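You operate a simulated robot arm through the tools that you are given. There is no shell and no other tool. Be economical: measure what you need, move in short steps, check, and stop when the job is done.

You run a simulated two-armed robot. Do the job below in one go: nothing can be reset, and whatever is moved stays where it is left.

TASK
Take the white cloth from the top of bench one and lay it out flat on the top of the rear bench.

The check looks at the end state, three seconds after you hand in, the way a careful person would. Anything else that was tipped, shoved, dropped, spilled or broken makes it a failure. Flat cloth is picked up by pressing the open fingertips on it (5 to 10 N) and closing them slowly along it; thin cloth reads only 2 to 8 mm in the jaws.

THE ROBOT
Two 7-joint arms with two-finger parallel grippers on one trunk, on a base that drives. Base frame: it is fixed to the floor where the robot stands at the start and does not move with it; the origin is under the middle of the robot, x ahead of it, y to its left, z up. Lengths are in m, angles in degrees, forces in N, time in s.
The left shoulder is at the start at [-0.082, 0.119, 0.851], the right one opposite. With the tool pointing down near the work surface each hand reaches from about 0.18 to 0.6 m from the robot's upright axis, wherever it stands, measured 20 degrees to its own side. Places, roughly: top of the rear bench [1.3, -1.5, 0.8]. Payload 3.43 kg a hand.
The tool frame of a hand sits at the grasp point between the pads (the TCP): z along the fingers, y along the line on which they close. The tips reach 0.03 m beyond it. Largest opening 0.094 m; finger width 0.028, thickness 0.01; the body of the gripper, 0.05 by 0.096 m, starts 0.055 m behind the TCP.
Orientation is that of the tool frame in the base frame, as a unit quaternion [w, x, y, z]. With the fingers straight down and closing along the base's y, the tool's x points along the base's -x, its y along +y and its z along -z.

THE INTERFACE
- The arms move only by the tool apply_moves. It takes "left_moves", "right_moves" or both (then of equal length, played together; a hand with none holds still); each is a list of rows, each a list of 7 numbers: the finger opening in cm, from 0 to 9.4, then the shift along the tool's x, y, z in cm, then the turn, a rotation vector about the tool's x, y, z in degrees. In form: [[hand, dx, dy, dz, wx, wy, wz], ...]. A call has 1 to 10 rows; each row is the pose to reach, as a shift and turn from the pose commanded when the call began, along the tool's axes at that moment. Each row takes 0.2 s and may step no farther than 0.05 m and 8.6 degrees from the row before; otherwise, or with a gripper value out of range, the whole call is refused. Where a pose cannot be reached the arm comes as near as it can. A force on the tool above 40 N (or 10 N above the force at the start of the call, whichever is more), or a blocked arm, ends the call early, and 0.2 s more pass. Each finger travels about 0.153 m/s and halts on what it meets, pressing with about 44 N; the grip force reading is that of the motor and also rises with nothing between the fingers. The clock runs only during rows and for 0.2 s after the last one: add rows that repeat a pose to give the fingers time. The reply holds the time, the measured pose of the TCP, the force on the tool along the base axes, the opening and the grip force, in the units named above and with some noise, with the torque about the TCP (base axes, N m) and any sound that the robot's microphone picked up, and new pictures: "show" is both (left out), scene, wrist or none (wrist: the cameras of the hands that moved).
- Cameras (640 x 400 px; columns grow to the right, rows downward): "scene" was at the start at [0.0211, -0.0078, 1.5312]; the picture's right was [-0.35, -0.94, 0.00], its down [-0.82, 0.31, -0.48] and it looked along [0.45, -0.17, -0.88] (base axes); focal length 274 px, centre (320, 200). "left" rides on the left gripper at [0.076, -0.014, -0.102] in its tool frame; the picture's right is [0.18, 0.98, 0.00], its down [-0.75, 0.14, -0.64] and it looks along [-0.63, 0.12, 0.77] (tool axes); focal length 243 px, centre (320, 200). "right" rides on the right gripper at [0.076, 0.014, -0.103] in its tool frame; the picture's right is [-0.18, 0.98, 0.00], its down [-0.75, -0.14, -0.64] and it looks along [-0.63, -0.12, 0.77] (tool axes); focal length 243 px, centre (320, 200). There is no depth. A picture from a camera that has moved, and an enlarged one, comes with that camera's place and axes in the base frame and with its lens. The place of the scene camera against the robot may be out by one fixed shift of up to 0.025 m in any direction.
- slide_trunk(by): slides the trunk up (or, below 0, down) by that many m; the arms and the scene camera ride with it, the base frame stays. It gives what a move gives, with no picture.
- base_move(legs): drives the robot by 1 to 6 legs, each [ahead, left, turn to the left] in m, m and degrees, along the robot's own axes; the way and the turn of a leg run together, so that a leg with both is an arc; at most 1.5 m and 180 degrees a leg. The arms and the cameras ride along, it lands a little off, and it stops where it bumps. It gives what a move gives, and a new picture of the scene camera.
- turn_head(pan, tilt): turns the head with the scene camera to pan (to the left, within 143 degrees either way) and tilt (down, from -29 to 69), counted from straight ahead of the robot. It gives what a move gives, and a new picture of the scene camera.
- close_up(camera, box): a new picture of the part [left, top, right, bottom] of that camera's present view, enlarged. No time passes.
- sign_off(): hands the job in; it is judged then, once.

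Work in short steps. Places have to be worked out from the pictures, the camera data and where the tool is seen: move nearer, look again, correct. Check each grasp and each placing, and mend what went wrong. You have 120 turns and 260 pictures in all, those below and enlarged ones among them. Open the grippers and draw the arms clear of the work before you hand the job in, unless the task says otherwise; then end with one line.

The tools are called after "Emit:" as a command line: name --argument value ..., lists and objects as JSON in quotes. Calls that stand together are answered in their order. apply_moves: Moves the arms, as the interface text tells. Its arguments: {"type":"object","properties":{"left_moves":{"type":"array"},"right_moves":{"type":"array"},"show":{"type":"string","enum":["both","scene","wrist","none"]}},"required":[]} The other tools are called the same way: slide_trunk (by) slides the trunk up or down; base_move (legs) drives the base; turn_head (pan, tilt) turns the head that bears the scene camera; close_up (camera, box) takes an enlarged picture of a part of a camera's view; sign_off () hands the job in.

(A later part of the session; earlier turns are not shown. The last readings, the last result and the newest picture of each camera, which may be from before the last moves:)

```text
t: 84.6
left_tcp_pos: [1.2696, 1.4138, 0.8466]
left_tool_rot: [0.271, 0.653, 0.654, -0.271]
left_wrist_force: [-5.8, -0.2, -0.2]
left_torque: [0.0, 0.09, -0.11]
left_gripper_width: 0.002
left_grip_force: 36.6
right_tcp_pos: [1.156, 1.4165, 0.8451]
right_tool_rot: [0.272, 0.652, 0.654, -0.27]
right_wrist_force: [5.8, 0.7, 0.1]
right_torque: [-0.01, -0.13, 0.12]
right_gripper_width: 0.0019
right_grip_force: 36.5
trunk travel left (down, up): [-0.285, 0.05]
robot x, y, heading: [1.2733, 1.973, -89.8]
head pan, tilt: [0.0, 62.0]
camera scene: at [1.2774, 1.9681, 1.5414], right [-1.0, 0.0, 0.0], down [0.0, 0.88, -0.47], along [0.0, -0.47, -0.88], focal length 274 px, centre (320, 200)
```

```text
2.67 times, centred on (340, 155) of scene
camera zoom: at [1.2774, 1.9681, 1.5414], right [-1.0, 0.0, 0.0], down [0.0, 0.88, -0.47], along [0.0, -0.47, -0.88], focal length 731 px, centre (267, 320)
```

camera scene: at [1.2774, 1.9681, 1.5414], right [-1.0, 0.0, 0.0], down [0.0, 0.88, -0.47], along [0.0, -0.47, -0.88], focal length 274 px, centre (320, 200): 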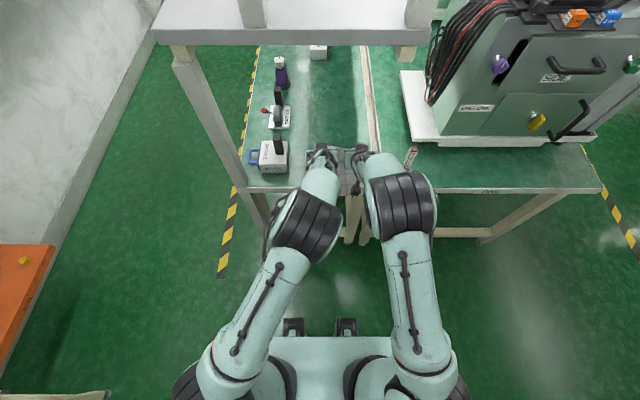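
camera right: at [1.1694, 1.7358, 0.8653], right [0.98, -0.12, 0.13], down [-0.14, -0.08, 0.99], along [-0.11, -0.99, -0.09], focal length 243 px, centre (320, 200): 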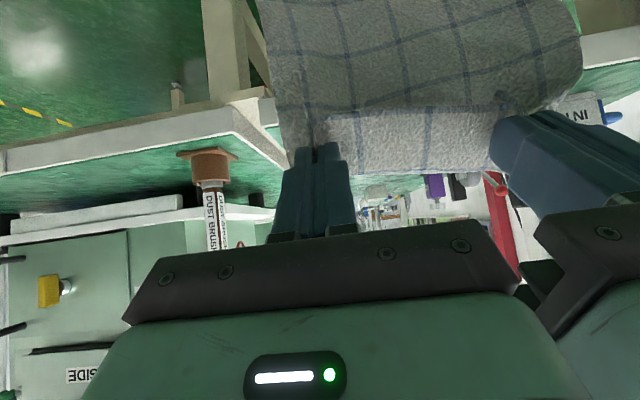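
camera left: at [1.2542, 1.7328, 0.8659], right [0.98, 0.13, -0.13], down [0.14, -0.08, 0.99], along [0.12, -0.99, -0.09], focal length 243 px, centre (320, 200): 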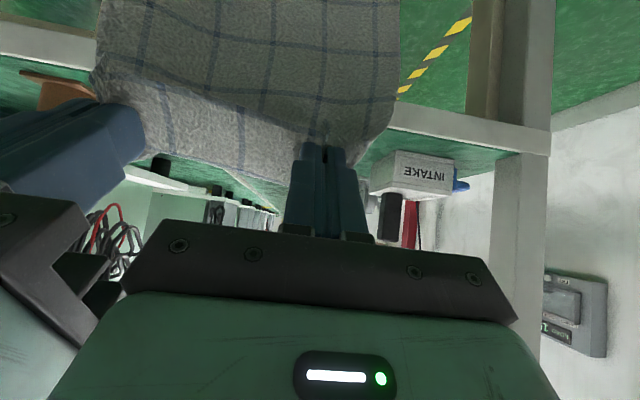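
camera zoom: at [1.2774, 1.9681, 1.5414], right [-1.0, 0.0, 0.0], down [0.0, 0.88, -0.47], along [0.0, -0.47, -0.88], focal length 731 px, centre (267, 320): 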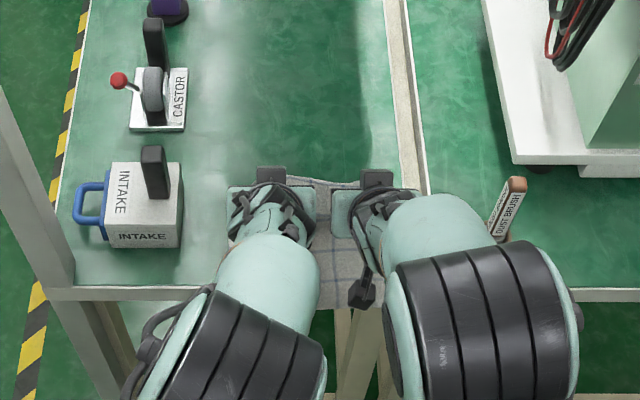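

The tail drapes over the edge as wanted. I sweep in 9.5 cm while lowering 3 cm.

Emit:
apply_moves --left_moves '[[0, -0.9, 0, 1.8, 0, 0, 0], [0, -1.8, 0, 3.5, 0, 0, 0], [0, -2.8, 0, 5.3, 0, 0, 0], [0, -3.7, 0, 7.1, 0, 0, 0], [0, -4.6, 0, 8.84, 0, 0, 0]]' --right_moves '[[0, -0.9, 0, 1.8, 0, 0, 0], [0, -1.8, 0, 3.5, 0, 0, 0], [0, -2.8, 0, 5.3, 0, 0, 0], [0, -3.7, 0, 7.1, 0, 0, 0], [0, -4.6, 0, 8.84, 0, 0, 0]]'

Emit:
close_up --camera "scene" --box '[220, 80, 460, 230]'

```text
t: 85.8
left_tcp_pos: [1.2692, 1.3188, 0.8186]
left_tool_rot: [0.27, 0.652, 0.655, -0.271]
left_wrist_force: [-2.8, 0.8, -0.5]
left_torque: [0.05, 0.03, -0.07]
left_gripper_width: 0.0024
left_grip_force: 36.7
right_tcp_pos: [1.1575, 1.3212, 0.8142]
right_tool_rot: [0.271, 0.652, 0.655, -0.269]
right_wrist_force: [3.4, -0.1, 0.3]
right_torque: [-0.01, -0.09, 0.1]
right_gripper_width: 0.0021
right_grip_force: 36.2
trunk travel left (down, up): [-0.285, 0.05]
robot x, y, heading: [1.2733, 1.9733, -89.7]
head pan, tilt: [0.0, 62.0]
camera scene: at [1.2775, 1.9679, 1.5415], right [-1.0, 0.0, 0.0], down [0.0, 0.88, -0.47], along [0.0, -0.47, -0.88], focal length 274 px, centre (320, 200)
camera right: at [1.1705, 1.4465, 0.8338], right [0.98, -0.13, 0.13], down [-0.14, -0.08, 0.99], along [-0.12, -0.99, -0.1], focal length 243 px, centre (320, 200)
camera left: at [1.2549, 1.4449, 0.8363], right [0.98, 0.13, -0.13], down [0.14, -0.08, 0.99], along [0.12, -0.99, -0.1], focal length 243 px, centre (320, 200)
```

scene: 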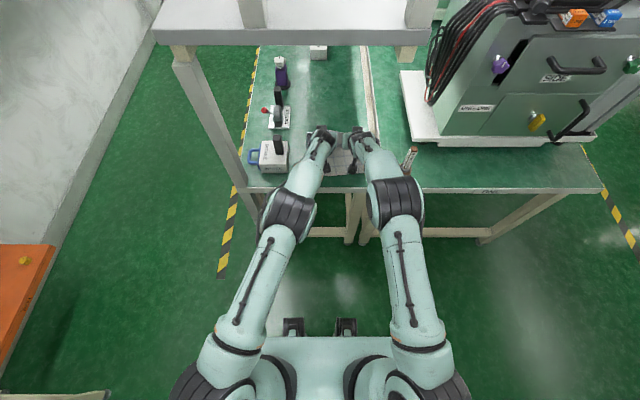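
right: 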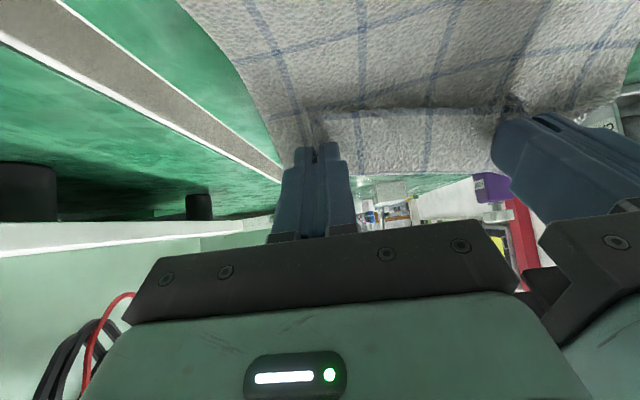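
left: 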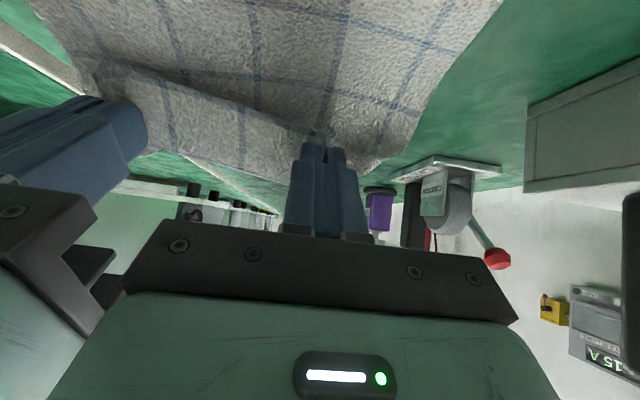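

```text
2.67 times, centred on (340, 155) of scene
camera zoom: at [1.2775, 1.9679, 1.5415], right [-1.0, 0.0, 0.0], down [0.0, 0.88, -0.47], along [0.0, -0.47, -0.88], focal length 731 px, centre (267, 320)
```

zoom: 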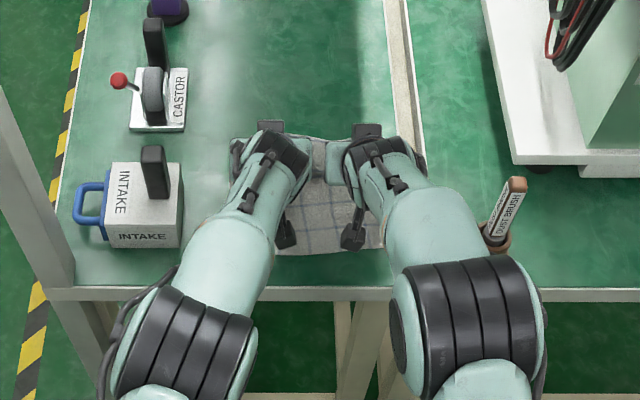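

The tail rests about 5 cm inside the edge. I continue inward 7 cm while lowering nearly to the surface.

Emit:
apply_moves --left_moves '[[0, -0.8, 0, 1.7, 0, 0, 0], [0, -1.5, 0, 3.4, 0, 0, 0], [0, -2.3, 0, 5.1, 0, 0, 0], [0, -3.1, 0, 6.8, 0, 0, 0]]' --right_moves '[[0, -0.8, 0, 1.7, 0, 0, 0], [0, -1.5, 0, 3.4, 0, 0, 0], [0, -2.3, 0, 5.1, 0, 0, 0], [0, -3.1, 0, 6.8, 0, 0, 0]]' --show "wrist"

Emit:
close_up --camera "scene" --box '[220, 80, 460, 230]'

```text
t: 86.8
left_tcp_pos: [1.2679, 1.2897, 0.8046]
left_tool_rot: [0.27, 0.653, 0.653, -0.272]
left_wrist_force: [-11.7, -2.3, -2.0]
left_torque: [0.0, 0.25, -0.27]
left_gripper_width: 0.002
left_grip_force: 36.6
left hand out of reach, approached as far as the arm can: row 2, 3, 4
right_tcp_pos: [1.1582, 1.2664, 0.7937]
right_tool_rot: [0.273, 0.652, 0.655, -0.268]
right_wrist_force: [12.4, 2.5, 0.8]
right_torque: [0.03, -0.32, 0.28]
right_gripper_width: 0.0021
right_grip_force: 37.0
right hand out of reach, approached as far as the arm can: row 4
trunk travel left (down, up): [-0.285, 0.05]
robot x, y, heading: [1.2708, 1.9776, -90.1]
head pan, tilt: [0.0, 62.0]
camera right: at [1.1702, 1.3931, 0.8128], right [0.98, -0.13, 0.13], down [-0.14, -0.08, 0.99], along [-0.11, -0.99, -0.1], focal length 243 px, centre (320, 200)
camera left: at [1.2552, 1.4155, 0.8228], right [0.98, 0.13, -0.13], down [0.15, -0.08, 0.99], along [0.12, -0.99, -0.1], focal length 243 px, centre (320, 200)
```

right: 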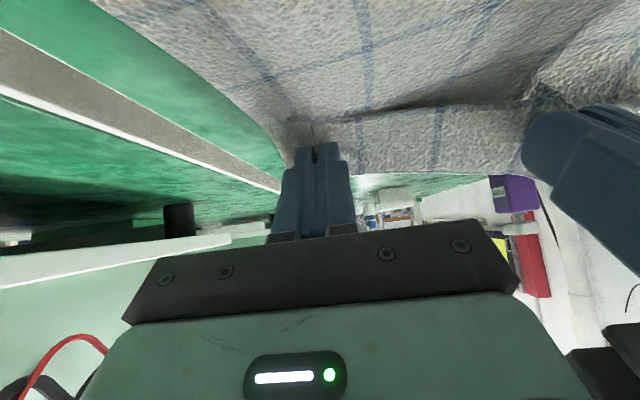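
left: 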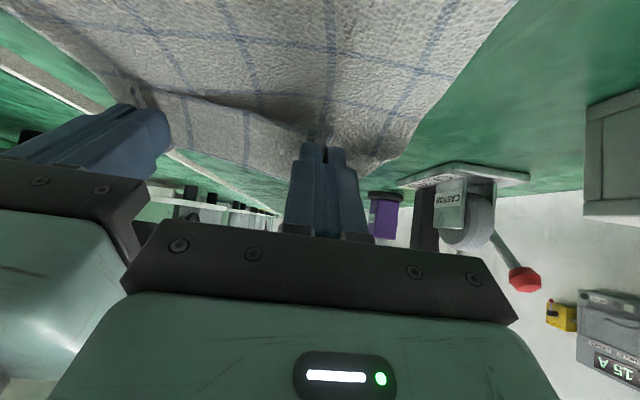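

```text
2.67 times, centred on (340, 155) of scene
camera zoom: at [1.2775, 1.969, 1.5415], right [-1.0, 0.0, 0.0], down [0.0, 0.88, -0.47], along [0.0, -0.47, -0.88], focal length 731 px, centre (267, 320)
```

zoom: 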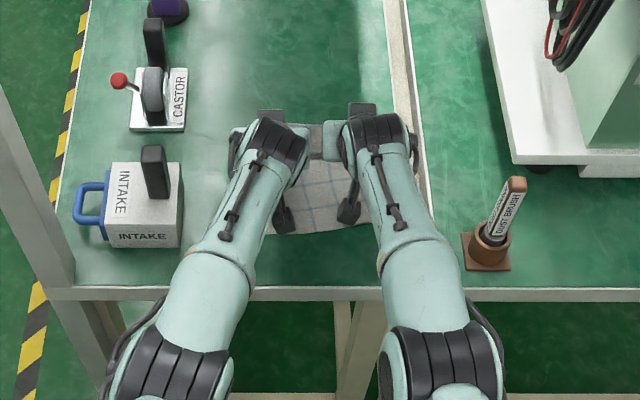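

The left arm is at its reach limit, while forearms and brush are clear (≥6 cm). I drive the base in 6 cm, which continues the drag.

Emit:
base_move --legs '[[0.06, 0, 0]]'

Emit:
apply_moves --left_moves '[[0, 0, 0, 0, 0, 0, 0], [0, 0, 0, 0, 0, 0, 0]]' --right_moves '[[0, 0, 0, 0, 0, 0, 0], [0, 0, 0, 0, 0, 0, 0]]' --show "wrist"

Emit:
close_up --camera "scene" --box '[220, 80, 460, 230]'

```text
t: 87.8
left_tcp_pos: [1.2709, 1.2286, 0.8044]
left_tool_rot: [0.27, 0.652, 0.654, -0.271]
left_wrist_force: [-15.6, -2.3, -1.6]
left_torque: [0.01, 0.31, -0.37]
left_gripper_width: 0.0021
left_grip_force: 37.1
right_tcp_pos: [1.1573, 1.2069, 0.7927]
right_tool_rot: [0.272, 0.652, 0.655, -0.268]
right_wrist_force: [16.8, 2.7, 2.5]
right_torque: [0.05, -0.41, 0.41]
right_gripper_width: 0.002
right_grip_force: 36.4
trunk travel left (down, up): [-0.285, 0.05]
robot x, y, heading: [1.2745, 1.9152, -90.0]
head pan, tilt: [0.0, 62.0]
camera scene: at [1.2776, 1.9079, 1.5414], right [-1.0, 0.0, 0.0], down [0.0, 0.88, -0.47], along [0.0, -0.47, -0.88], focal length 274 px, centre (320, 200)
```

scene: 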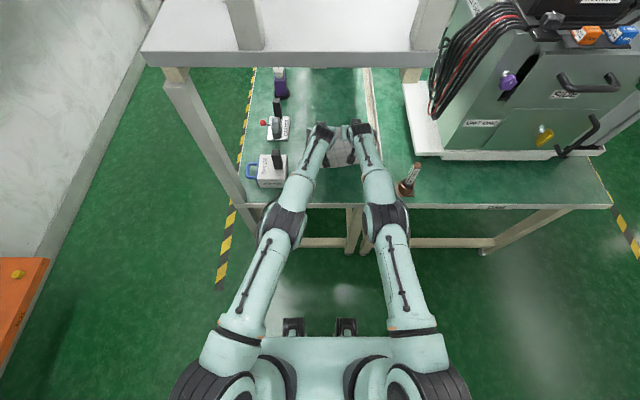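

```text
t: 88.4
left_tcp_pos: [1.2699, 1.228, 0.8047]
left_tool_rot: [0.269, 0.653, 0.653, -0.273]
left_wrist_force: [-7.7, -1.4, -0.6]
left_torque: [0.0, 0.13, -0.17]
left_gripper_width: 0.0021
left_grip_force: 36.6
right_tcp_pos: [1.1573, 1.2084, 0.7931]
right_tool_rot: [0.274, 0.651, 0.655, -0.268]
right_wrist_force: [7.4, 1.6, 0.0]
right_torque: [0.04, -0.18, 0.22]
right_gripper_width: 0.0018
right_grip_force: 36.7
trunk travel left (down, up): [-0.285, 0.05]
robot x, y, heading: [1.2733, 1.9181, -89.7]
head pan, tilt: [0.0, 62.0]
camera right: at [1.1713, 1.3331, 0.8129], right [0.98, -0.12, 0.13], down [-0.14, -0.08, 0.99], along [-0.11, -0.99, -0.1], focal length 243 px, centre (320, 200)
camera left: at [1.2553, 1.3557, 0.8228], right [0.98, 0.13, -0.13], down [0.15, -0.08, 0.99], along [0.12, -0.99, -0.1], focal length 243 px, centre (320, 200)
```

right: 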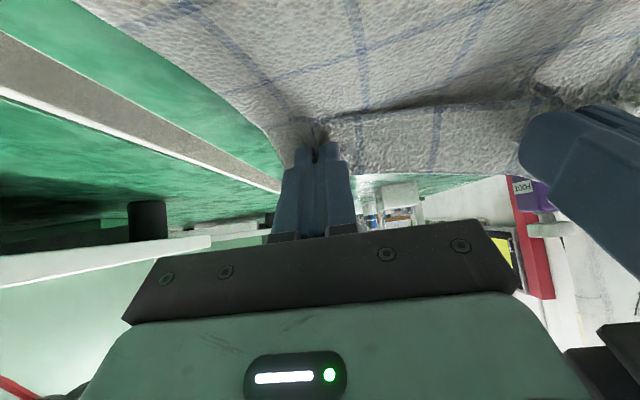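
left: 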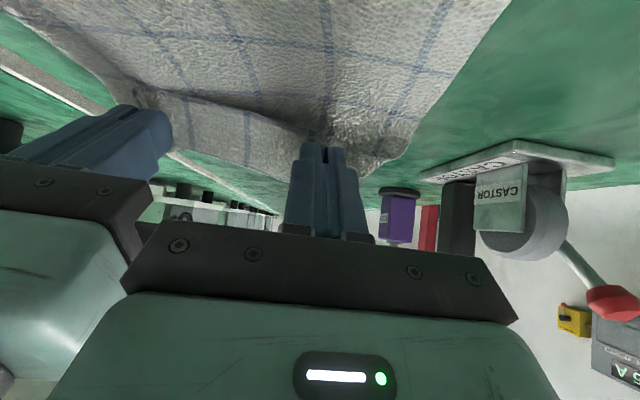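

```text
2.67 times, centred on (340, 155) of scene
camera zoom: at [1.2776, 1.9089, 1.5415], right [-1.0, 0.0, 0.0], down [0.0, 0.88, -0.47], along [0.0, -0.47, -0.88], focal length 731 px, centre (267, 320)
```

zoom: 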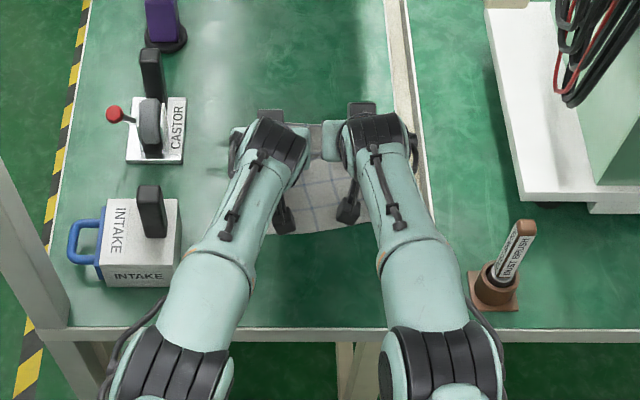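

The cloth now drags as a whole, with its tail at about y 1.36. I lower both hands to the surface and open slowly to see how it lies.

Emit:
apply_moves --left_moves '[[0, 0.9, 0, 0.2, 0, 0, 0], [0, 1.8, 0, 0.4, 0, 0, 0], [0, 1.8, 0, 0.4, 0, 0, 0]]' --right_moves '[[0, 0.3, 0, 0.3, 0, 0, 0], [0, 0.6, 0, 0.6, 0, 0, 0], [0, 0.6, 0, 0.6, 0, 0, 0]]' --show "none"

```text
t: 89.2
left_tcp_pos: [1.2696, 1.2397, 0.7885]
left_tool_rot: [0.27, 0.653, 0.653, -0.273]
left_wrist_force: [-11.0, -3.0, -1.6]
left_torque: [-0.08, 0.25, -0.27]
left_gripper_width: 0.002
left_grip_force: 36.3
right_tcp_pos: [1.1589, 1.2077, 0.7856]
right_tool_rot: [0.272, 0.652, 0.654, -0.27]
right_wrist_force: [12.2, 2.6, 3.3]
right_torque: [0.06, -0.32, 0.31]
right_gripper_width: 0.002
right_grip_force: 37.2
trunk travel left (down, up): [-0.285, 0.05]
robot x, y, heading: [1.2704, 1.9176, -89.7]
head pan, tilt: [0.0, 62.0]
```

I square up the right hand with the left, easing the tension, and then open both.

Emit:
apply_moves --left_moves '[[0, 0, 0, 0, 0, 0, 0], [0, 0, 0, 0, 0, 0, 0], [0.5, 0, 0, 0, 0, 0, 0], [1.2, 0, 0, 0, 0, 0, 0], [2.0, 0, 0, 0, 0, 0, 0], [2.6, 0, 0, 0, 0, 0, 0], [2.6, 0, 0, 0, 0, 0, 0]]' --right_moves '[[0, 1, 0, -1, 0, 0, 0], [0, 2, 0, -2, 0, 0, 0], [0.5, 2, 0, -2, 0, 0, 0], [1.2, 2, 0, -2, 0, 0, 0], [2.0, 2, 0, -2, 0, 0, 0], [2.6, 2, 0, -2, 0, 0, 0], [2.6, 2, 0, -2, 0, 0, 0]]' --show "wrist"

```text
t: 90.8
left_tcp_pos: [1.2709, 1.2392, 0.789]
left_tool_rot: [0.269, 0.653, 0.654, -0.272]
left_wrist_force: [-0.1, 0.4, 0.8]
left_torque: [-0.02, 0.02, -0.01]
left_gripper_width: 0.026
left_grip_force: 0.1
right_tcp_pos: [1.1567, 1.2372, 0.7836]
right_tool_rot: [0.272, 0.652, 0.655, -0.269]
right_wrist_force: [-0.4, 0.1, -0.7]
right_torque: [-0.02, 0.0, 0.01]
right_gripper_width: 0.0259
right_grip_force: 0.1
trunk travel left (down, up): [-0.285, 0.05]
robot x, y, heading: [1.273, 1.9156, -90.0]
head pan, tilt: [0.0, 62.0]
camera right: at [1.1695, 1.3624, 0.8043], right [0.98, -0.12, 0.13], down [-0.14, -0.08, 0.99], along [-0.11, -0.99, -0.1], focal length 243 px, centre (320, 200)
camera left: at [1.2558, 1.3656, 0.8073], right [0.98, 0.13, -0.13], down [0.14, -0.08, 0.99], along [0.12, -0.99, -0.1], focal length 243 px, centre (320, 200)
```

right: 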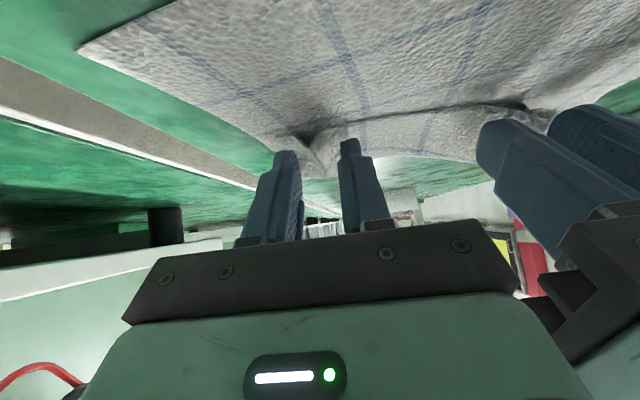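
left: 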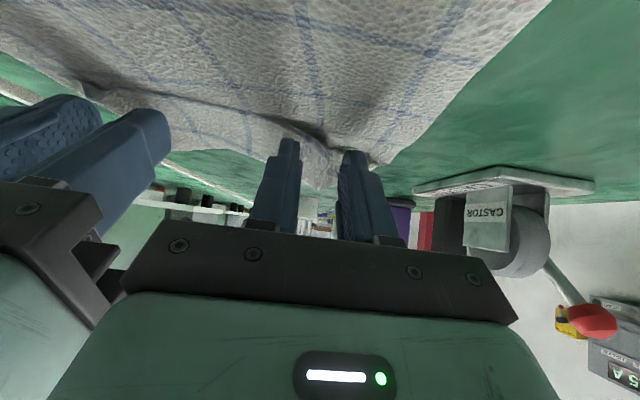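

Both released. I lift straight up and draw back to look.

Emit:
apply_moves --left_moves '[[2.6, -1, 0, -1, 0, 0, 0], [2.6, -2.5, 0, -2.5, 0, 0, 0], [2.6, -4.2, 0, -4.2, 0, 0, 0], [2.6, -5.6, 0, -5.6, 0, 0, 0]]' --right_moves '[[2.6, -1, 0, -1, 0, 0, 0], [2.6, -2.5, 0, -2.5, 0, 0, 0], [2.6, -4.2, 0, -4.2, 0, 0, 0], [2.6, -5.6, 0, -5.6, 0, 0, 0]]' --show "none"

Emit:
base_move --legs '[[-0.25, 0, 0]]'

Emit:
turn_head --pan 5 --tilt 45

Emit:
close_up --camera "scene" --box '[220, 80, 460, 230]'

```text
t: 91.8
left_tcp_pos: [1.2716, 1.2429, 0.8664]
left_tool_rot: [0.27, 0.654, 0.653, -0.272]
left_wrist_force: [-0.2, -0.5, 0.5]
left_torque: [0.02, -0.05, 0.0]
left_gripper_width: 0.026
left_grip_force: 0.1
right_tcp_pos: [1.1569, 1.2351, 0.8636]
right_tool_rot: [0.273, 0.651, 0.655, -0.269]
right_wrist_force: [-1.2, 0.5, 0.1]
right_torque: [0.01, 0.01, 0.01]
right_gripper_width: 0.0259
right_grip_force: 0.1
trunk travel left (down, up): [-0.285, 0.05]
robot x, y, heading: [1.272, 1.9157, -89.8]
head pan, tilt: [0.0, 62.0]
```

```text
t: 93.6
left_tcp_pos: [1.2687, 1.4845, 0.8673]
left_tool_rot: [0.27, 0.654, 0.652, -0.273]
left_wrist_force: [-0.2, 0.1, 0.5]
left_torque: [0.01, 0.03, 0.02]
left_gripper_width: 0.0259
left_grip_force: 0.0
right_tcp_pos: [1.1541, 1.4782, 0.862]
right_tool_rot: [0.272, 0.653, 0.653, -0.271]
right_wrist_force: [0.1, 0.1, 0.9]
right_torque: [0.01, -0.01, -0.03]
right_gripper_width: 0.0261
right_grip_force: 0.1
trunk travel left (down, up): [-0.285, 0.05]
robot x, y, heading: [1.2747, 2.1566, -90.0]
head pan, tilt: [0.0, 62.0]
camera scene: at [1.2773, 2.1518, 1.5416], right [-1.0, 0.0, 0.0], down [0.0, 0.88, -0.47], along [0.0, -0.47, -0.88], focal length 274 px, centre (320, 200)
```

scene: 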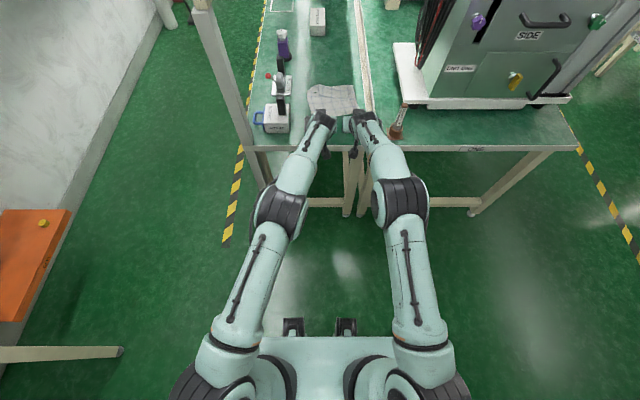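

```text
t: 94.4
left_tcp_pos: [1.2682, 1.483, 0.8666]
left_tool_rot: [0.27, 0.654, 0.652, -0.273]
left_wrist_force: [-0.3, -0.1, 0.3]
left_torque: [-0.02, 0.01, -0.02]
left_gripper_width: 0.0261
left_grip_force: 0.1
right_tcp_pos: [1.1562, 1.4788, 0.8621]
right_tool_rot: [0.272, 0.653, 0.653, -0.27]
right_wrist_force: [-0.1, 0.8, -0.2]
right_torque: [-0.02, 0.0, -0.01]
right_gripper_width: 0.0258
right_grip_force: 0.2
trunk travel left (down, up): [-0.285, 0.05]
robot x, y, heading: [1.2757, 2.1556, -90.1]
head pan, tilt: [5.0, 45.0]
camera scene: at [1.2843, 2.1344, 1.5632], right [-1.0, -0.09, 0.0], down [-0.06, 0.71, -0.71], along [0.06, -0.7, -0.71], focal length 274 px, centre (320, 200)
```

scene: 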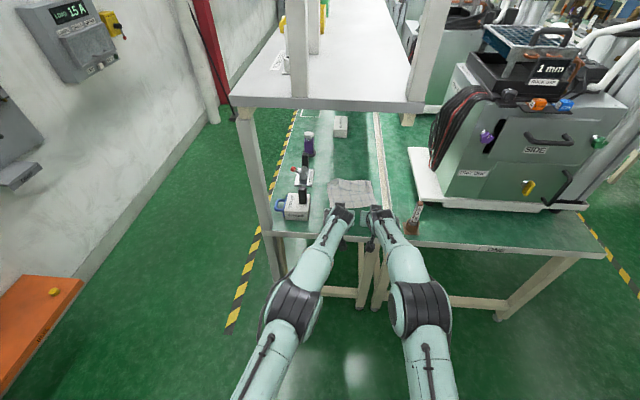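

```text
2.67 times, centred on (340, 155) of scene
camera zoom: at [1.2843, 2.1344, 1.5632], right [-1.0, -0.09, 0.0], down [-0.06, 0.71, -0.71], along [0.06, -0.7, -0.71], focal length 731 px, centre (267, 320)
```

zoom: 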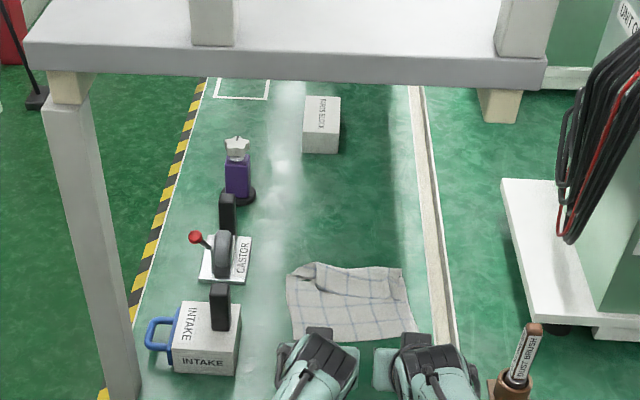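

The cloth lies on the rear bench, clear of the other items, with wrinkles near its inner edge. I turn the hands down to inspect with the wrist cameras.

Emit:
apply_moves --left_moves '[[2.6, 0, 0, 0, 0, 8, 0], [2.6, 0, 0, 0, 0, 16, 0], [2.6, 0, 0, 0, 0, 24, 0], [2.6, 0, 0, 0, 0, 32, 0], [2.6, 0, 0, 0, 0, 40, 0], [2.6, 0, 0, 0, 0, 45, 0]]' --right_moves '[[2.6, 0, 0, 0, 0, 8, 0], [2.6, 0, 0, 0, 0, 16, 0], [2.6, 0, 0, 0, 0, 24, 0], [2.6, 0, 0, 0, 0, 32, 0], [2.6, 0, 0, 0, 0, 40, 0], [2.6, 0, 0, 0, 0, 45, 0]]'

Emit:
close_up --camera "scene" --box '[310, 160, 400, 220]'

```text
t: 95.8
left_tcp_pos: [1.3159, 1.6045, 0.878]
left_tool_rot: [0.015, 0.708, 0.706, -0.014]
left_wrist_force: [-0.5, 0.5, 0.0]
left_torque: [0.01, -0.05, -0.01]
left_gripper_width: 0.0259
left_grip_force: 0.0
left hand out of reach, approached as far as the arm can: row 1, 2, 3, 4, 5, 6
right_tcp_pos: [1.1456, 1.5836, 0.8519]
right_tool_rot: [0.02, 0.707, 0.707, -0.017]
right_wrist_force: [-0.4, 0.0, 0.2]
right_torque: [-0.02, -0.04, 0.0]
right_gripper_width: 0.026
right_grip_force: 0.0
right hand out of reach, approached as far as the arm can: row 2, 3, 4, 5, 6
trunk travel left (down, up): [-0.285, 0.05]
robot x, y, heading: [1.2712, 2.158, -90.3]
head pan, tilt: [5.0, 45.0]
camera scene: at [1.282, 2.1355, 1.5634], right [-1.0, -0.09, 0.0], down [-0.06, 0.7, -0.71], along [0.06, -0.71, -0.71], focal length 274 px, centre (320, 200)
camera right: at [1.1595, 1.6643, 0.9517], right [0.98, -0.18, 0.01], down [-0.14, -0.72, 0.68], along [-0.11, -0.67, -0.73], focal length 243 px, centre (320, 200)
camera left: at [1.3001, 1.6852, 0.9777], right [0.98, 0.18, -0.01], down [0.14, -0.73, 0.67], along [0.12, -0.66, -0.74], focal length 243 px, centre (320, 200)
```

scene: 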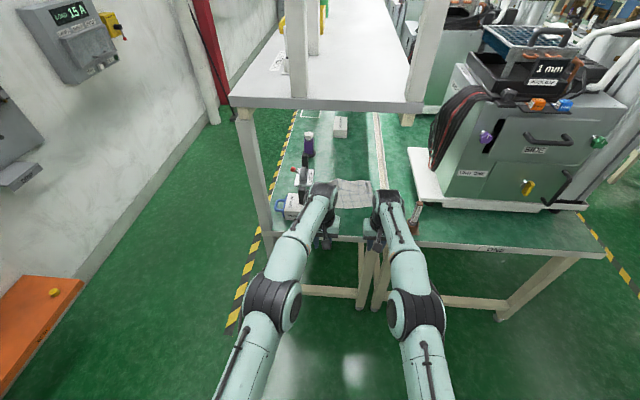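
right: 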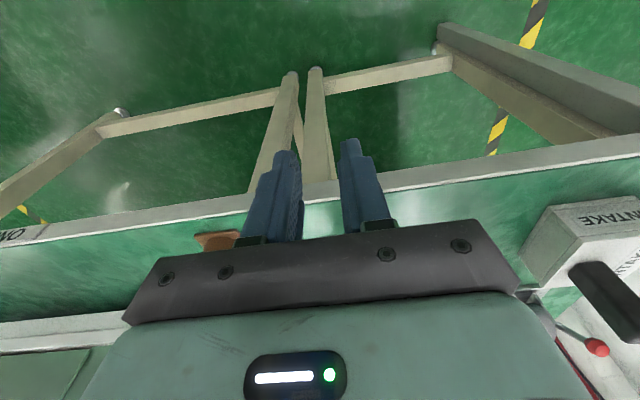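
left: 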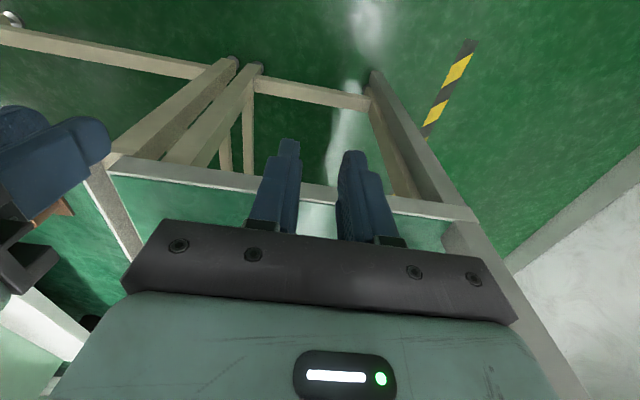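

```text
6.67 times, centred on (355, 190) of scene
camera zoom: at [1.282, 2.1355, 1.5634], right [-1.0, -0.09, 0.0], down [-0.06, 0.7, -0.71], along [0.06, -0.71, -0.71], focal length 1828 px, centre (87, 267)
```

zoom: 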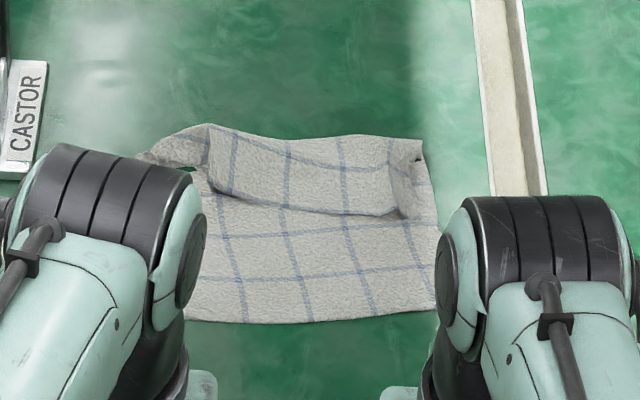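

The inner edge has a flap about 6 cm wide folded back on top, with its hem at y≈1.25, the fold at 1.195 and the tail at 1.36. I'll first press closed fingertips on the body and drag the cloth toward the edge, then grasp the flap and unfold it inward. I go back to the pitched pose first.

Emit:
apply_moves --left_moves '[[0, 0, 0, 0, 0, -8, 0], [0, 0, 0, 0, 0, -16, 0], [0, 0, 0, 0, 0, -24, 0], [0, 0, 0, 0, 0, -32, 0], [0, 0, 0, 0, 0, -40, 0], [0, 0, 0, 0, 0, -45, 0], [0, 0, 0, 0, 0, -45, 0]]' --right_moves '[[0, 0, 0, 0, 0, -8, 0], [0, 0, 0, 0, 0, -16, 0], [0, 0, 0, 0, 0, -24, 0], [0, 0, 0, 0, 0, -32, 0], [0, 0, 0, 0, 0, -40, 0], [0, 0, 0, 0, 0, -45, 0], [0, 0, 0, 0, 0, -45, 0]]' --show "none"

Emit:
base_move --legs '[[0.16, 0, 0.2]]'

```text
t: 97.4
left_tcp_pos: [1.3077, 1.6026, 0.8788]
left_tool_rot: [0.269, 0.654, 0.652, -0.273]
left_wrist_force: [-0.8, -0.1, 0.3]
left_torque: [0.0, 0.0, 0.0]
left_gripper_width: 0.0002
left_grip_force: 32.5
right_tcp_pos: [1.1486, 1.5819, 0.85]
right_tool_rot: [0.289, 0.645, 0.646, -0.288]
right_wrist_force: [-0.8, -0.1, -0.7]
right_torque: [-0.02, 0.01, 0.0]
right_gripper_width: 0.0
right_grip_force: 32.8
trunk travel left (down, up): [-0.285, 0.05]
robot x, y, heading: [1.2746, 2.1545, -90.1]
head pan, tilt: [5.0, 45.0]
```

```text
t: 98.8
left_tcp_pos: [1.3086, 1.4386, 0.8773]
left_tool_rot: [0.27, 0.653, 0.654, -0.271]
left_wrist_force: [0.4, 0.3, -0.7]
left_torque: [0.0, 0.01, 0.04]
left_gripper_width: 0.0
left_grip_force: 33.1
right_tcp_pos: [1.1502, 1.4171, 0.8484]
right_tool_rot: [0.289, 0.645, 0.646, -0.287]
right_wrist_force: [0.1, -0.8, 0.2]
right_torque: [0.01, 0.02, 0.01]
right_gripper_width: 0.0
right_grip_force: 33.3
trunk travel left (down, up): [-0.285, 0.05]
robot x, y, heading: [1.2732, 1.9936, -90.1]
head pan, tilt: [5.0, 45.0]
camera scene: at [1.2844, 1.9688, 1.5632], right [-1.0, -0.09, 0.0], down [-0.06, 0.7, -0.71], along [0.06, -0.7, -0.71], focal length 274 px, centre (320, 200)
```

scene: 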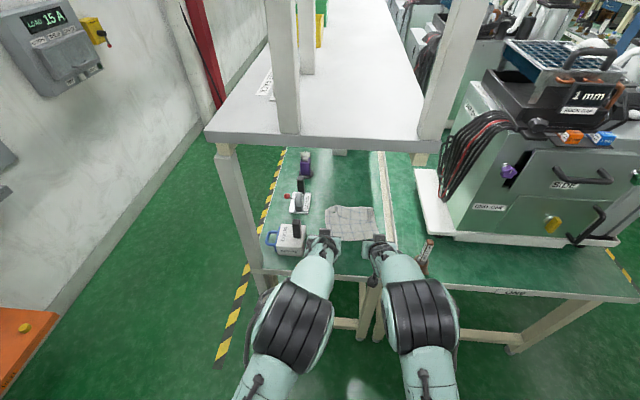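

I bring the closed fingertips over the cloth body at y≈1.325 and just above the surface.

Emit:
apply_moves --left_moves '[[0, -1, -0.8, 3, 0, 0, 0], [0, -2, -1.7, 6, 0, 0, 0], [0, -3, -2.5, 9, 0, 0, 0], [0, -4, -3.4, 12, 0, 0, 0]]' --right_moves '[[0, -1.1, 0.4, 2.1, 0, 0, 0], [0, -2.2, 0.8, 4.2, 0, 0, 0], [0, -3.4, 1.2, 6.3, 0, 0, 0], [0, -4.5, 1.5, 8.5, 0, 0, 0]]'

Emit:
close_up --camera "scene" --box '[290, 180, 410, 260]'

```text
t: 99.8
left_tcp_pos: [1.2754, 1.3224, 0.8194]
left_tool_rot: [0.27, 0.653, 0.654, -0.271]
left_wrist_force: [-0.6, 0.5, -0.3]
left_torque: [0.04, -0.03, 0.04]
left_gripper_width: 0.0
left_grip_force: 32.6
right_tcp_pos: [1.1664, 1.3207, 0.8248]
right_tool_rot: [0.29, 0.645, 0.646, -0.287]
right_wrist_force: [0.2, 0.1, 0.5]
right_torque: [0.04, -0.02, -0.02]
right_gripper_width: 0.0002
right_grip_force: 33.0
trunk travel left (down, up): [-0.285, 0.05]
robot x, y, heading: [1.2761, 1.9925, -90.0]
head pan, tilt: [5.0, 45.0]
camera scene: at [1.2845, 1.9681, 1.5632], right [-1.0, -0.09, 0.0], down [-0.06, 0.71, -0.71], along [0.06, -0.7, -0.71], focal length 274 px, centre (320, 200)
camera right: at [1.1798, 1.4485, 0.8373], right [0.98, -0.12, 0.14], down [-0.14, -0.03, 0.99], along [-0.11, -0.99, -0.04], focal length 243 px, centre (320, 200)
camera left: at [1.2603, 1.45, 0.8378], right [0.98, 0.13, -0.13], down [0.14, -0.08, 0.99], along [0.12, -0.99, -0.1], focal length 243 px, centre (320, 200)
```

scene: 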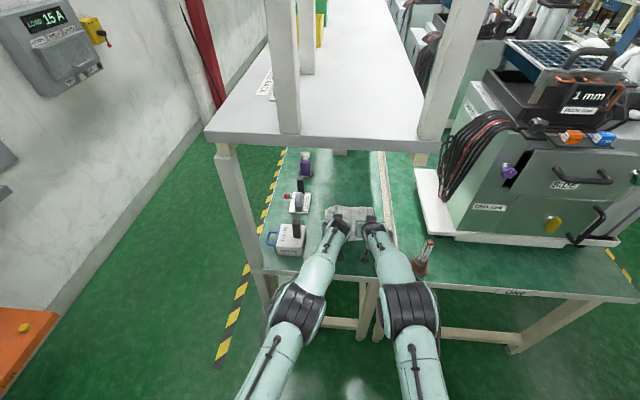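
right: 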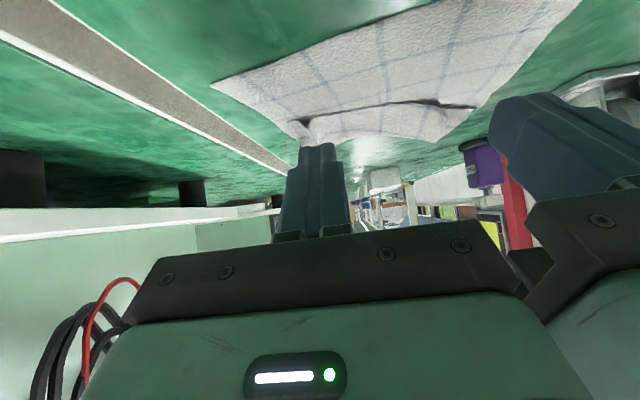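
left: 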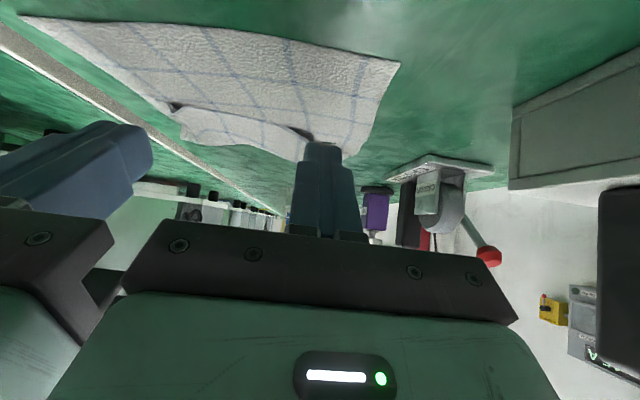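

```text
5.00 times, centred on (350, 220) of scene
camera zoom: at [1.2845, 1.9681, 1.5632], right [-1.0, -0.09, 0.0], down [-0.06, 0.71, -0.71], along [0.06, -0.7, -0.71], focal length 1371 px, centre (170, 100)
```

zoom: 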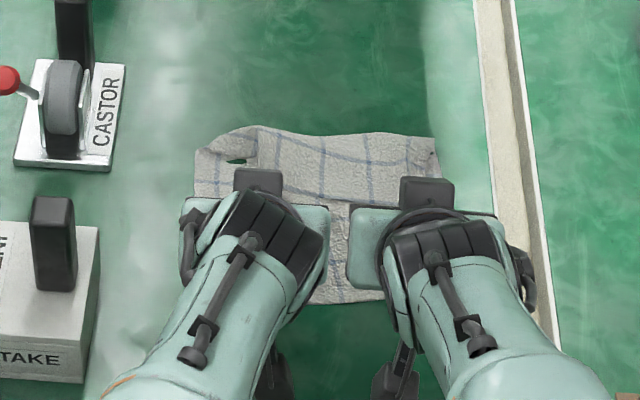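

The tail is at y≈1.32 and spans x 1.11–1.305, with the flap hem at y≈1.22. My tips are about 2 cm inside the tail on a single layer, so I lower to light contact.

Emit:
apply_moves --left_moves '[[0, 0.4, 0, 1.7, 0, 0, 0], [0, 1.3, 0, 2.9, 0, 0, 0], [0, 1.7, 0, 3.3, 0, 0, 0]]' --right_moves '[[0, 0.4, 0, 1.7, 0, 0, 0], [0, 1.5, 0, 3.1, 0, 0, 0], [0, 2.0, 0, 3.6, 0, 0, 0]]' --show "none"

```text
t: 100.6
left_tcp_pos: [1.2744, 1.3142, 0.7852]
left_tool_rot: [0.268, 0.654, 0.653, -0.272]
left_wrist_force: [-0.4, 0.0, 0.0]
left_torque: [-0.01, -0.01, -0.02]
left_gripper_width: 0.0
left_grip_force: 33.0
right_tcp_pos: [1.1679, 1.3123, 0.7876]
right_tool_rot: [0.29, 0.645, 0.646, -0.287]
right_wrist_force: [0.1, -0.2, -0.1]
right_torque: [0.01, 0.01, 0.01]
right_gripper_width: 0.0001
right_grip_force: 33.1
trunk travel left (down, up): [-0.285, 0.05]
robot x, y, heading: [1.2734, 1.9902, -90.1]
head pan, tilt: [5.0, 45.0]
```

No contact yet; I go down further in small steps.

Emit:
apply_moves --left_moves '[[0, 0.25, 0, 0.25, 0, 0, 0], [0, 0.5, 0, 0.5, 0, 0, 0]]' --right_moves '[[0, 0.35, 0, 0.35, 0, 0, 0], [0, 0.65, 0, 0.65, 0, 0, 0]]' --show "none"

```text
t: 101.2
left_tcp_pos: [1.2758, 1.3148, 0.7813]
left_tool_rot: [0.271, 0.653, 0.652, -0.274]
left_wrist_force: [2.2, -1.2, 6.4]
left_torque: [-0.13, -0.02, 0.0]
left_gripper_width: 0.0
left_grip_force: 32.7
right_tcp_pos: [1.1665, 1.3103, 0.7806]
right_tool_rot: [0.293, 0.644, 0.646, -0.289]
right_wrist_force: [-0.2, 4.1, 8.8]
right_torque: [0.02, 0.03, -0.01]
right_gripper_width: 0.0
right_grip_force: 33.4
trunk travel left (down, up): [-0.285, 0.05]
robot x, y, heading: [1.2704, 1.9933, -89.7]
head pan, tilt: [5.0, 45.0]
```

Contact at 6–9 N. I drag the cloth outward 12 cm.

Emit:
apply_moves --left_moves '[[0, 1.4, 0, -1.4, 0, 0, 0], [0, 2.8, 0, -2.83, 0, 0, 0], [0, 4.2, 0, -4.25, 0, 0, 0], [0, 5.6, 0, -5.7, 0, 0, 0], [0, 7.0, 0, -7.1, 0, 0, 0], [0, 8.4, 0, -8.5, 0, 0, 0]]' --right_moves '[[0, 1.32, 0, -1.5, 0, 0, 0], [0, 2.65, 0, -3.0, 0, 0, 0], [0, 3.97, 0, -4.5, 0, 0, 0], [0, 5.3, 0, -6.0, 0, 0, 0], [0, 6.6, 0, -7.5, 0, 0, 0], [0, 7.95, 0, -9.0, 0, 0, 0]]'

Emit:
close_up --camera "scene" --box '[290, 180, 410, 280]'

```text
t: 102.6
left_tcp_pos: [1.2727, 1.4334, 0.7821]
left_tool_rot: [0.271, 0.652, 0.652, -0.276]
left_wrist_force: [-0.1, -4.7, 21.3]
left_torque: [-0.39, 0.0, 0.02]
left_gripper_width: 0.0003
left_grip_force: 33.2
right_tcp_pos: [1.1653, 1.4296, 0.7816]
right_tool_rot: [0.289, 0.645, 0.647, -0.287]
right_wrist_force: [-0.2, -1.4, 4.7]
right_torque: [-0.06, 0.01, 0.01]
right_gripper_width: 0.0
right_grip_force: 32.6
trunk travel left (down, up): [-0.285, 0.05]
robot x, y, heading: [1.2701, 1.9884, -89.8]
head pan, tilt: [5.0, 45.0]
camera scene: at [1.2844, 1.9713, 1.5633], right [-1.0, -0.09, 0.0], down [-0.06, 0.7, -0.71], along [0.06, -0.71, -0.71], focal length 274 px, centre (320, 200)
camera right: at [1.1787, 1.5572, 0.7945], right [0.98, -0.12, 0.14], down [-0.14, -0.03, 0.99], along [-0.11, -0.99, -0.04], focal length 243 px, centre (320, 200)
camera left: at [1.2585, 1.5599, 0.7996], right [0.98, 0.13, -0.14], down [0.15, -0.07, 0.99], along [0.11, -0.99, -0.09], focal length 243 px, centre (320, 200)
```

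scene: 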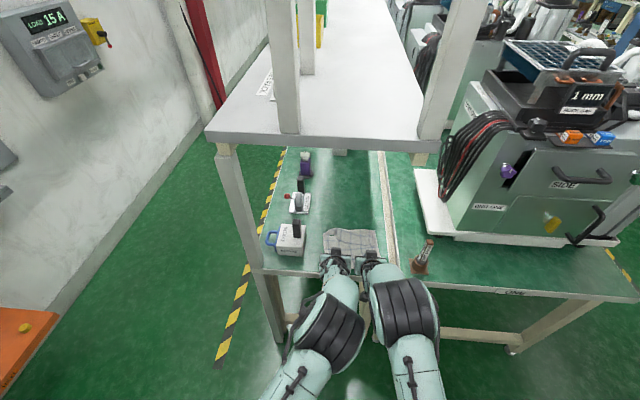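
right: 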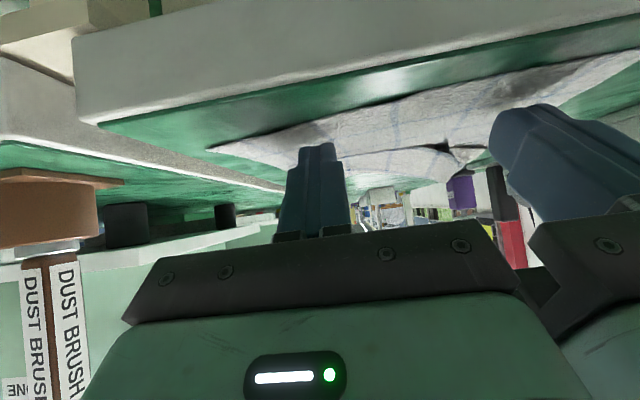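
left: 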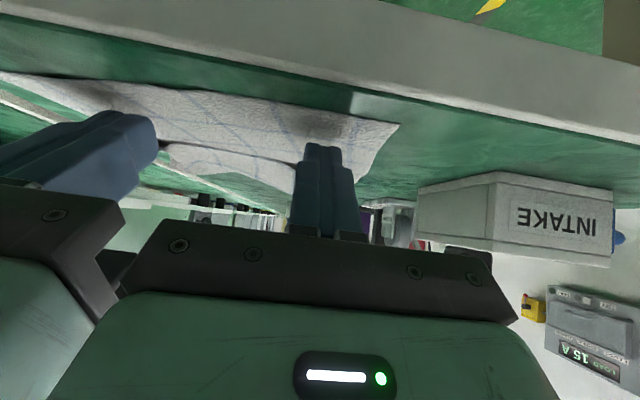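

```text
4.00 times, centred on (350, 230) of scene
camera zoom: at [1.2844, 1.9713, 1.5633], right [-1.0, -0.09, 0.0], down [-0.06, 0.7, -0.71], along [0.06, -0.71, -0.71], focal length 1097 px, centre (200, 80)
```

zoom: 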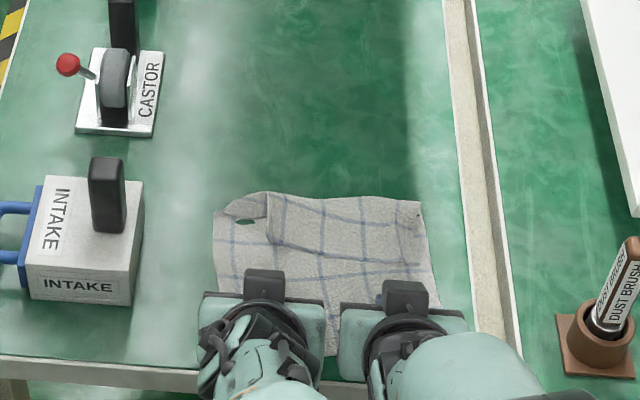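

The cloth moved as a whole. I lift the hands to see the flap clearly.

Emit:
apply_moves --left_moves '[[2.5, -1.2, 0, -1.2, 0, 0, 0], [3, -2.4, 0, -2.6, 0, 0, 0], [3, -2.0, 0, -6.0, 0, 0, 0], [3, -1.6, 0, -8.0, 0, 0, 0]]' --right_moves '[[2.5, -1.2, 0, -1.2, 0, 0, 0], [3, -2.4, 0, -2.6, 0, 0, 0], [3, -2.0, 0, -6.0, 0, 0, 0], [3, -1.6, 0, -8.0, 0, 0, 0]]'

Emit:
close_up --camera "scene" --box '[300, 210, 400, 275]'

```text
t: 103.6
left_tcp_pos: [1.275, 1.4782, 0.8478]
left_tool_rot: [0.269, 0.654, 0.653, -0.272]
left_wrist_force: [-0.2, 0.5, -0.3]
left_torque: [0.01, -0.04, 0.02]
left_gripper_width: 0.0299
left_grip_force: 0.1
right_tcp_pos: [1.1654, 1.4785, 0.8447]
right_tool_rot: [0.29, 0.645, 0.646, -0.287]
right_wrist_force: [0.8, -0.7, 0.8]
right_torque: [0.0, 0.0, -0.02]
right_gripper_width: 0.03
right_grip_force: 0.0
trunk travel left (down, up): [-0.285, 0.05]
robot x, y, heading: [1.2706, 1.9927, -90.0]
head pan, tilt: [5.0, 45.0]
camera scene: at [1.2844, 1.9697, 1.5632], right [-1.0, -0.09, 0.0], down [-0.06, 0.7, -0.71], along [0.06, -0.7, -0.71], focal length 274 px, centre (320, 200)
camera right: at [1.1782, 1.6044, 0.8572], right [0.98, -0.12, 0.14], down [-0.14, -0.03, 0.99], along [-0.12, -0.99, -0.04], focal length 243 px, centre (320, 200)
camera left: at [1.26, 1.6048, 0.867], right [0.98, 0.13, -0.13], down [0.14, -0.08, 0.99], along [0.12, -0.99, -0.1], focal length 243 px, centre (320, 200)
```

scene: 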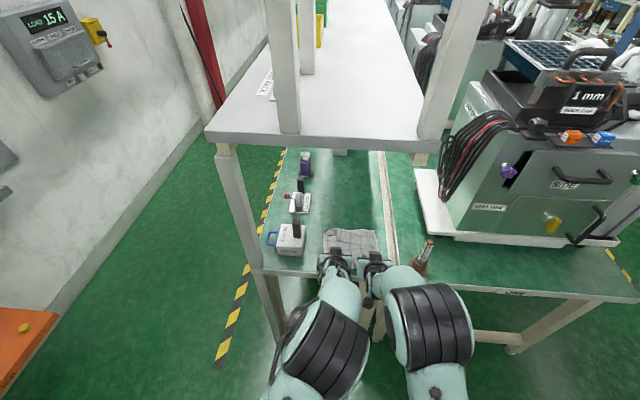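
right: 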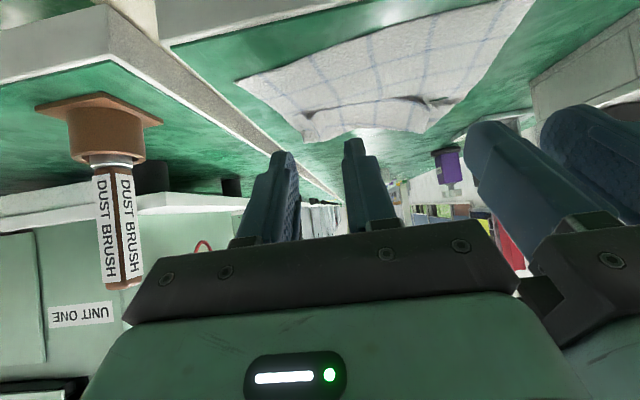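
left: 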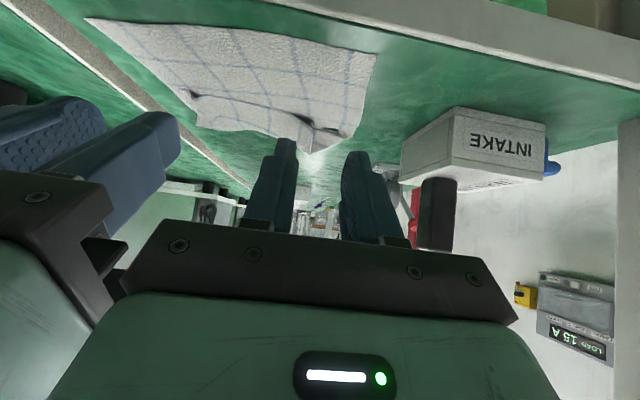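

```text
6.15 times, centred on (350, 242) of scene
camera zoom: at [1.2844, 1.9697, 1.5632], right [-1.0, -0.09, 0.0], down [-0.06, 0.7, -0.71], along [0.06, -0.7, -0.71], focal length 1687 px, centre (135, -62)
```

zoom: 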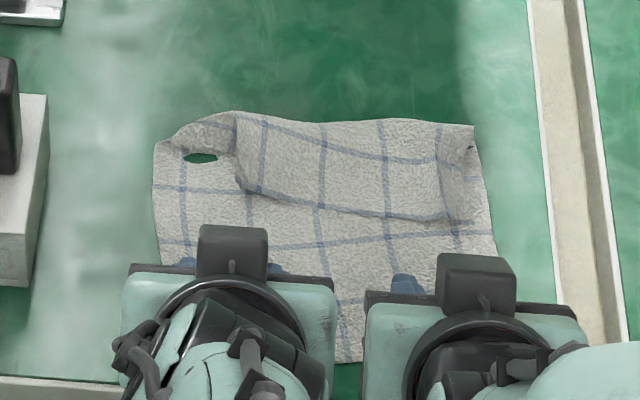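

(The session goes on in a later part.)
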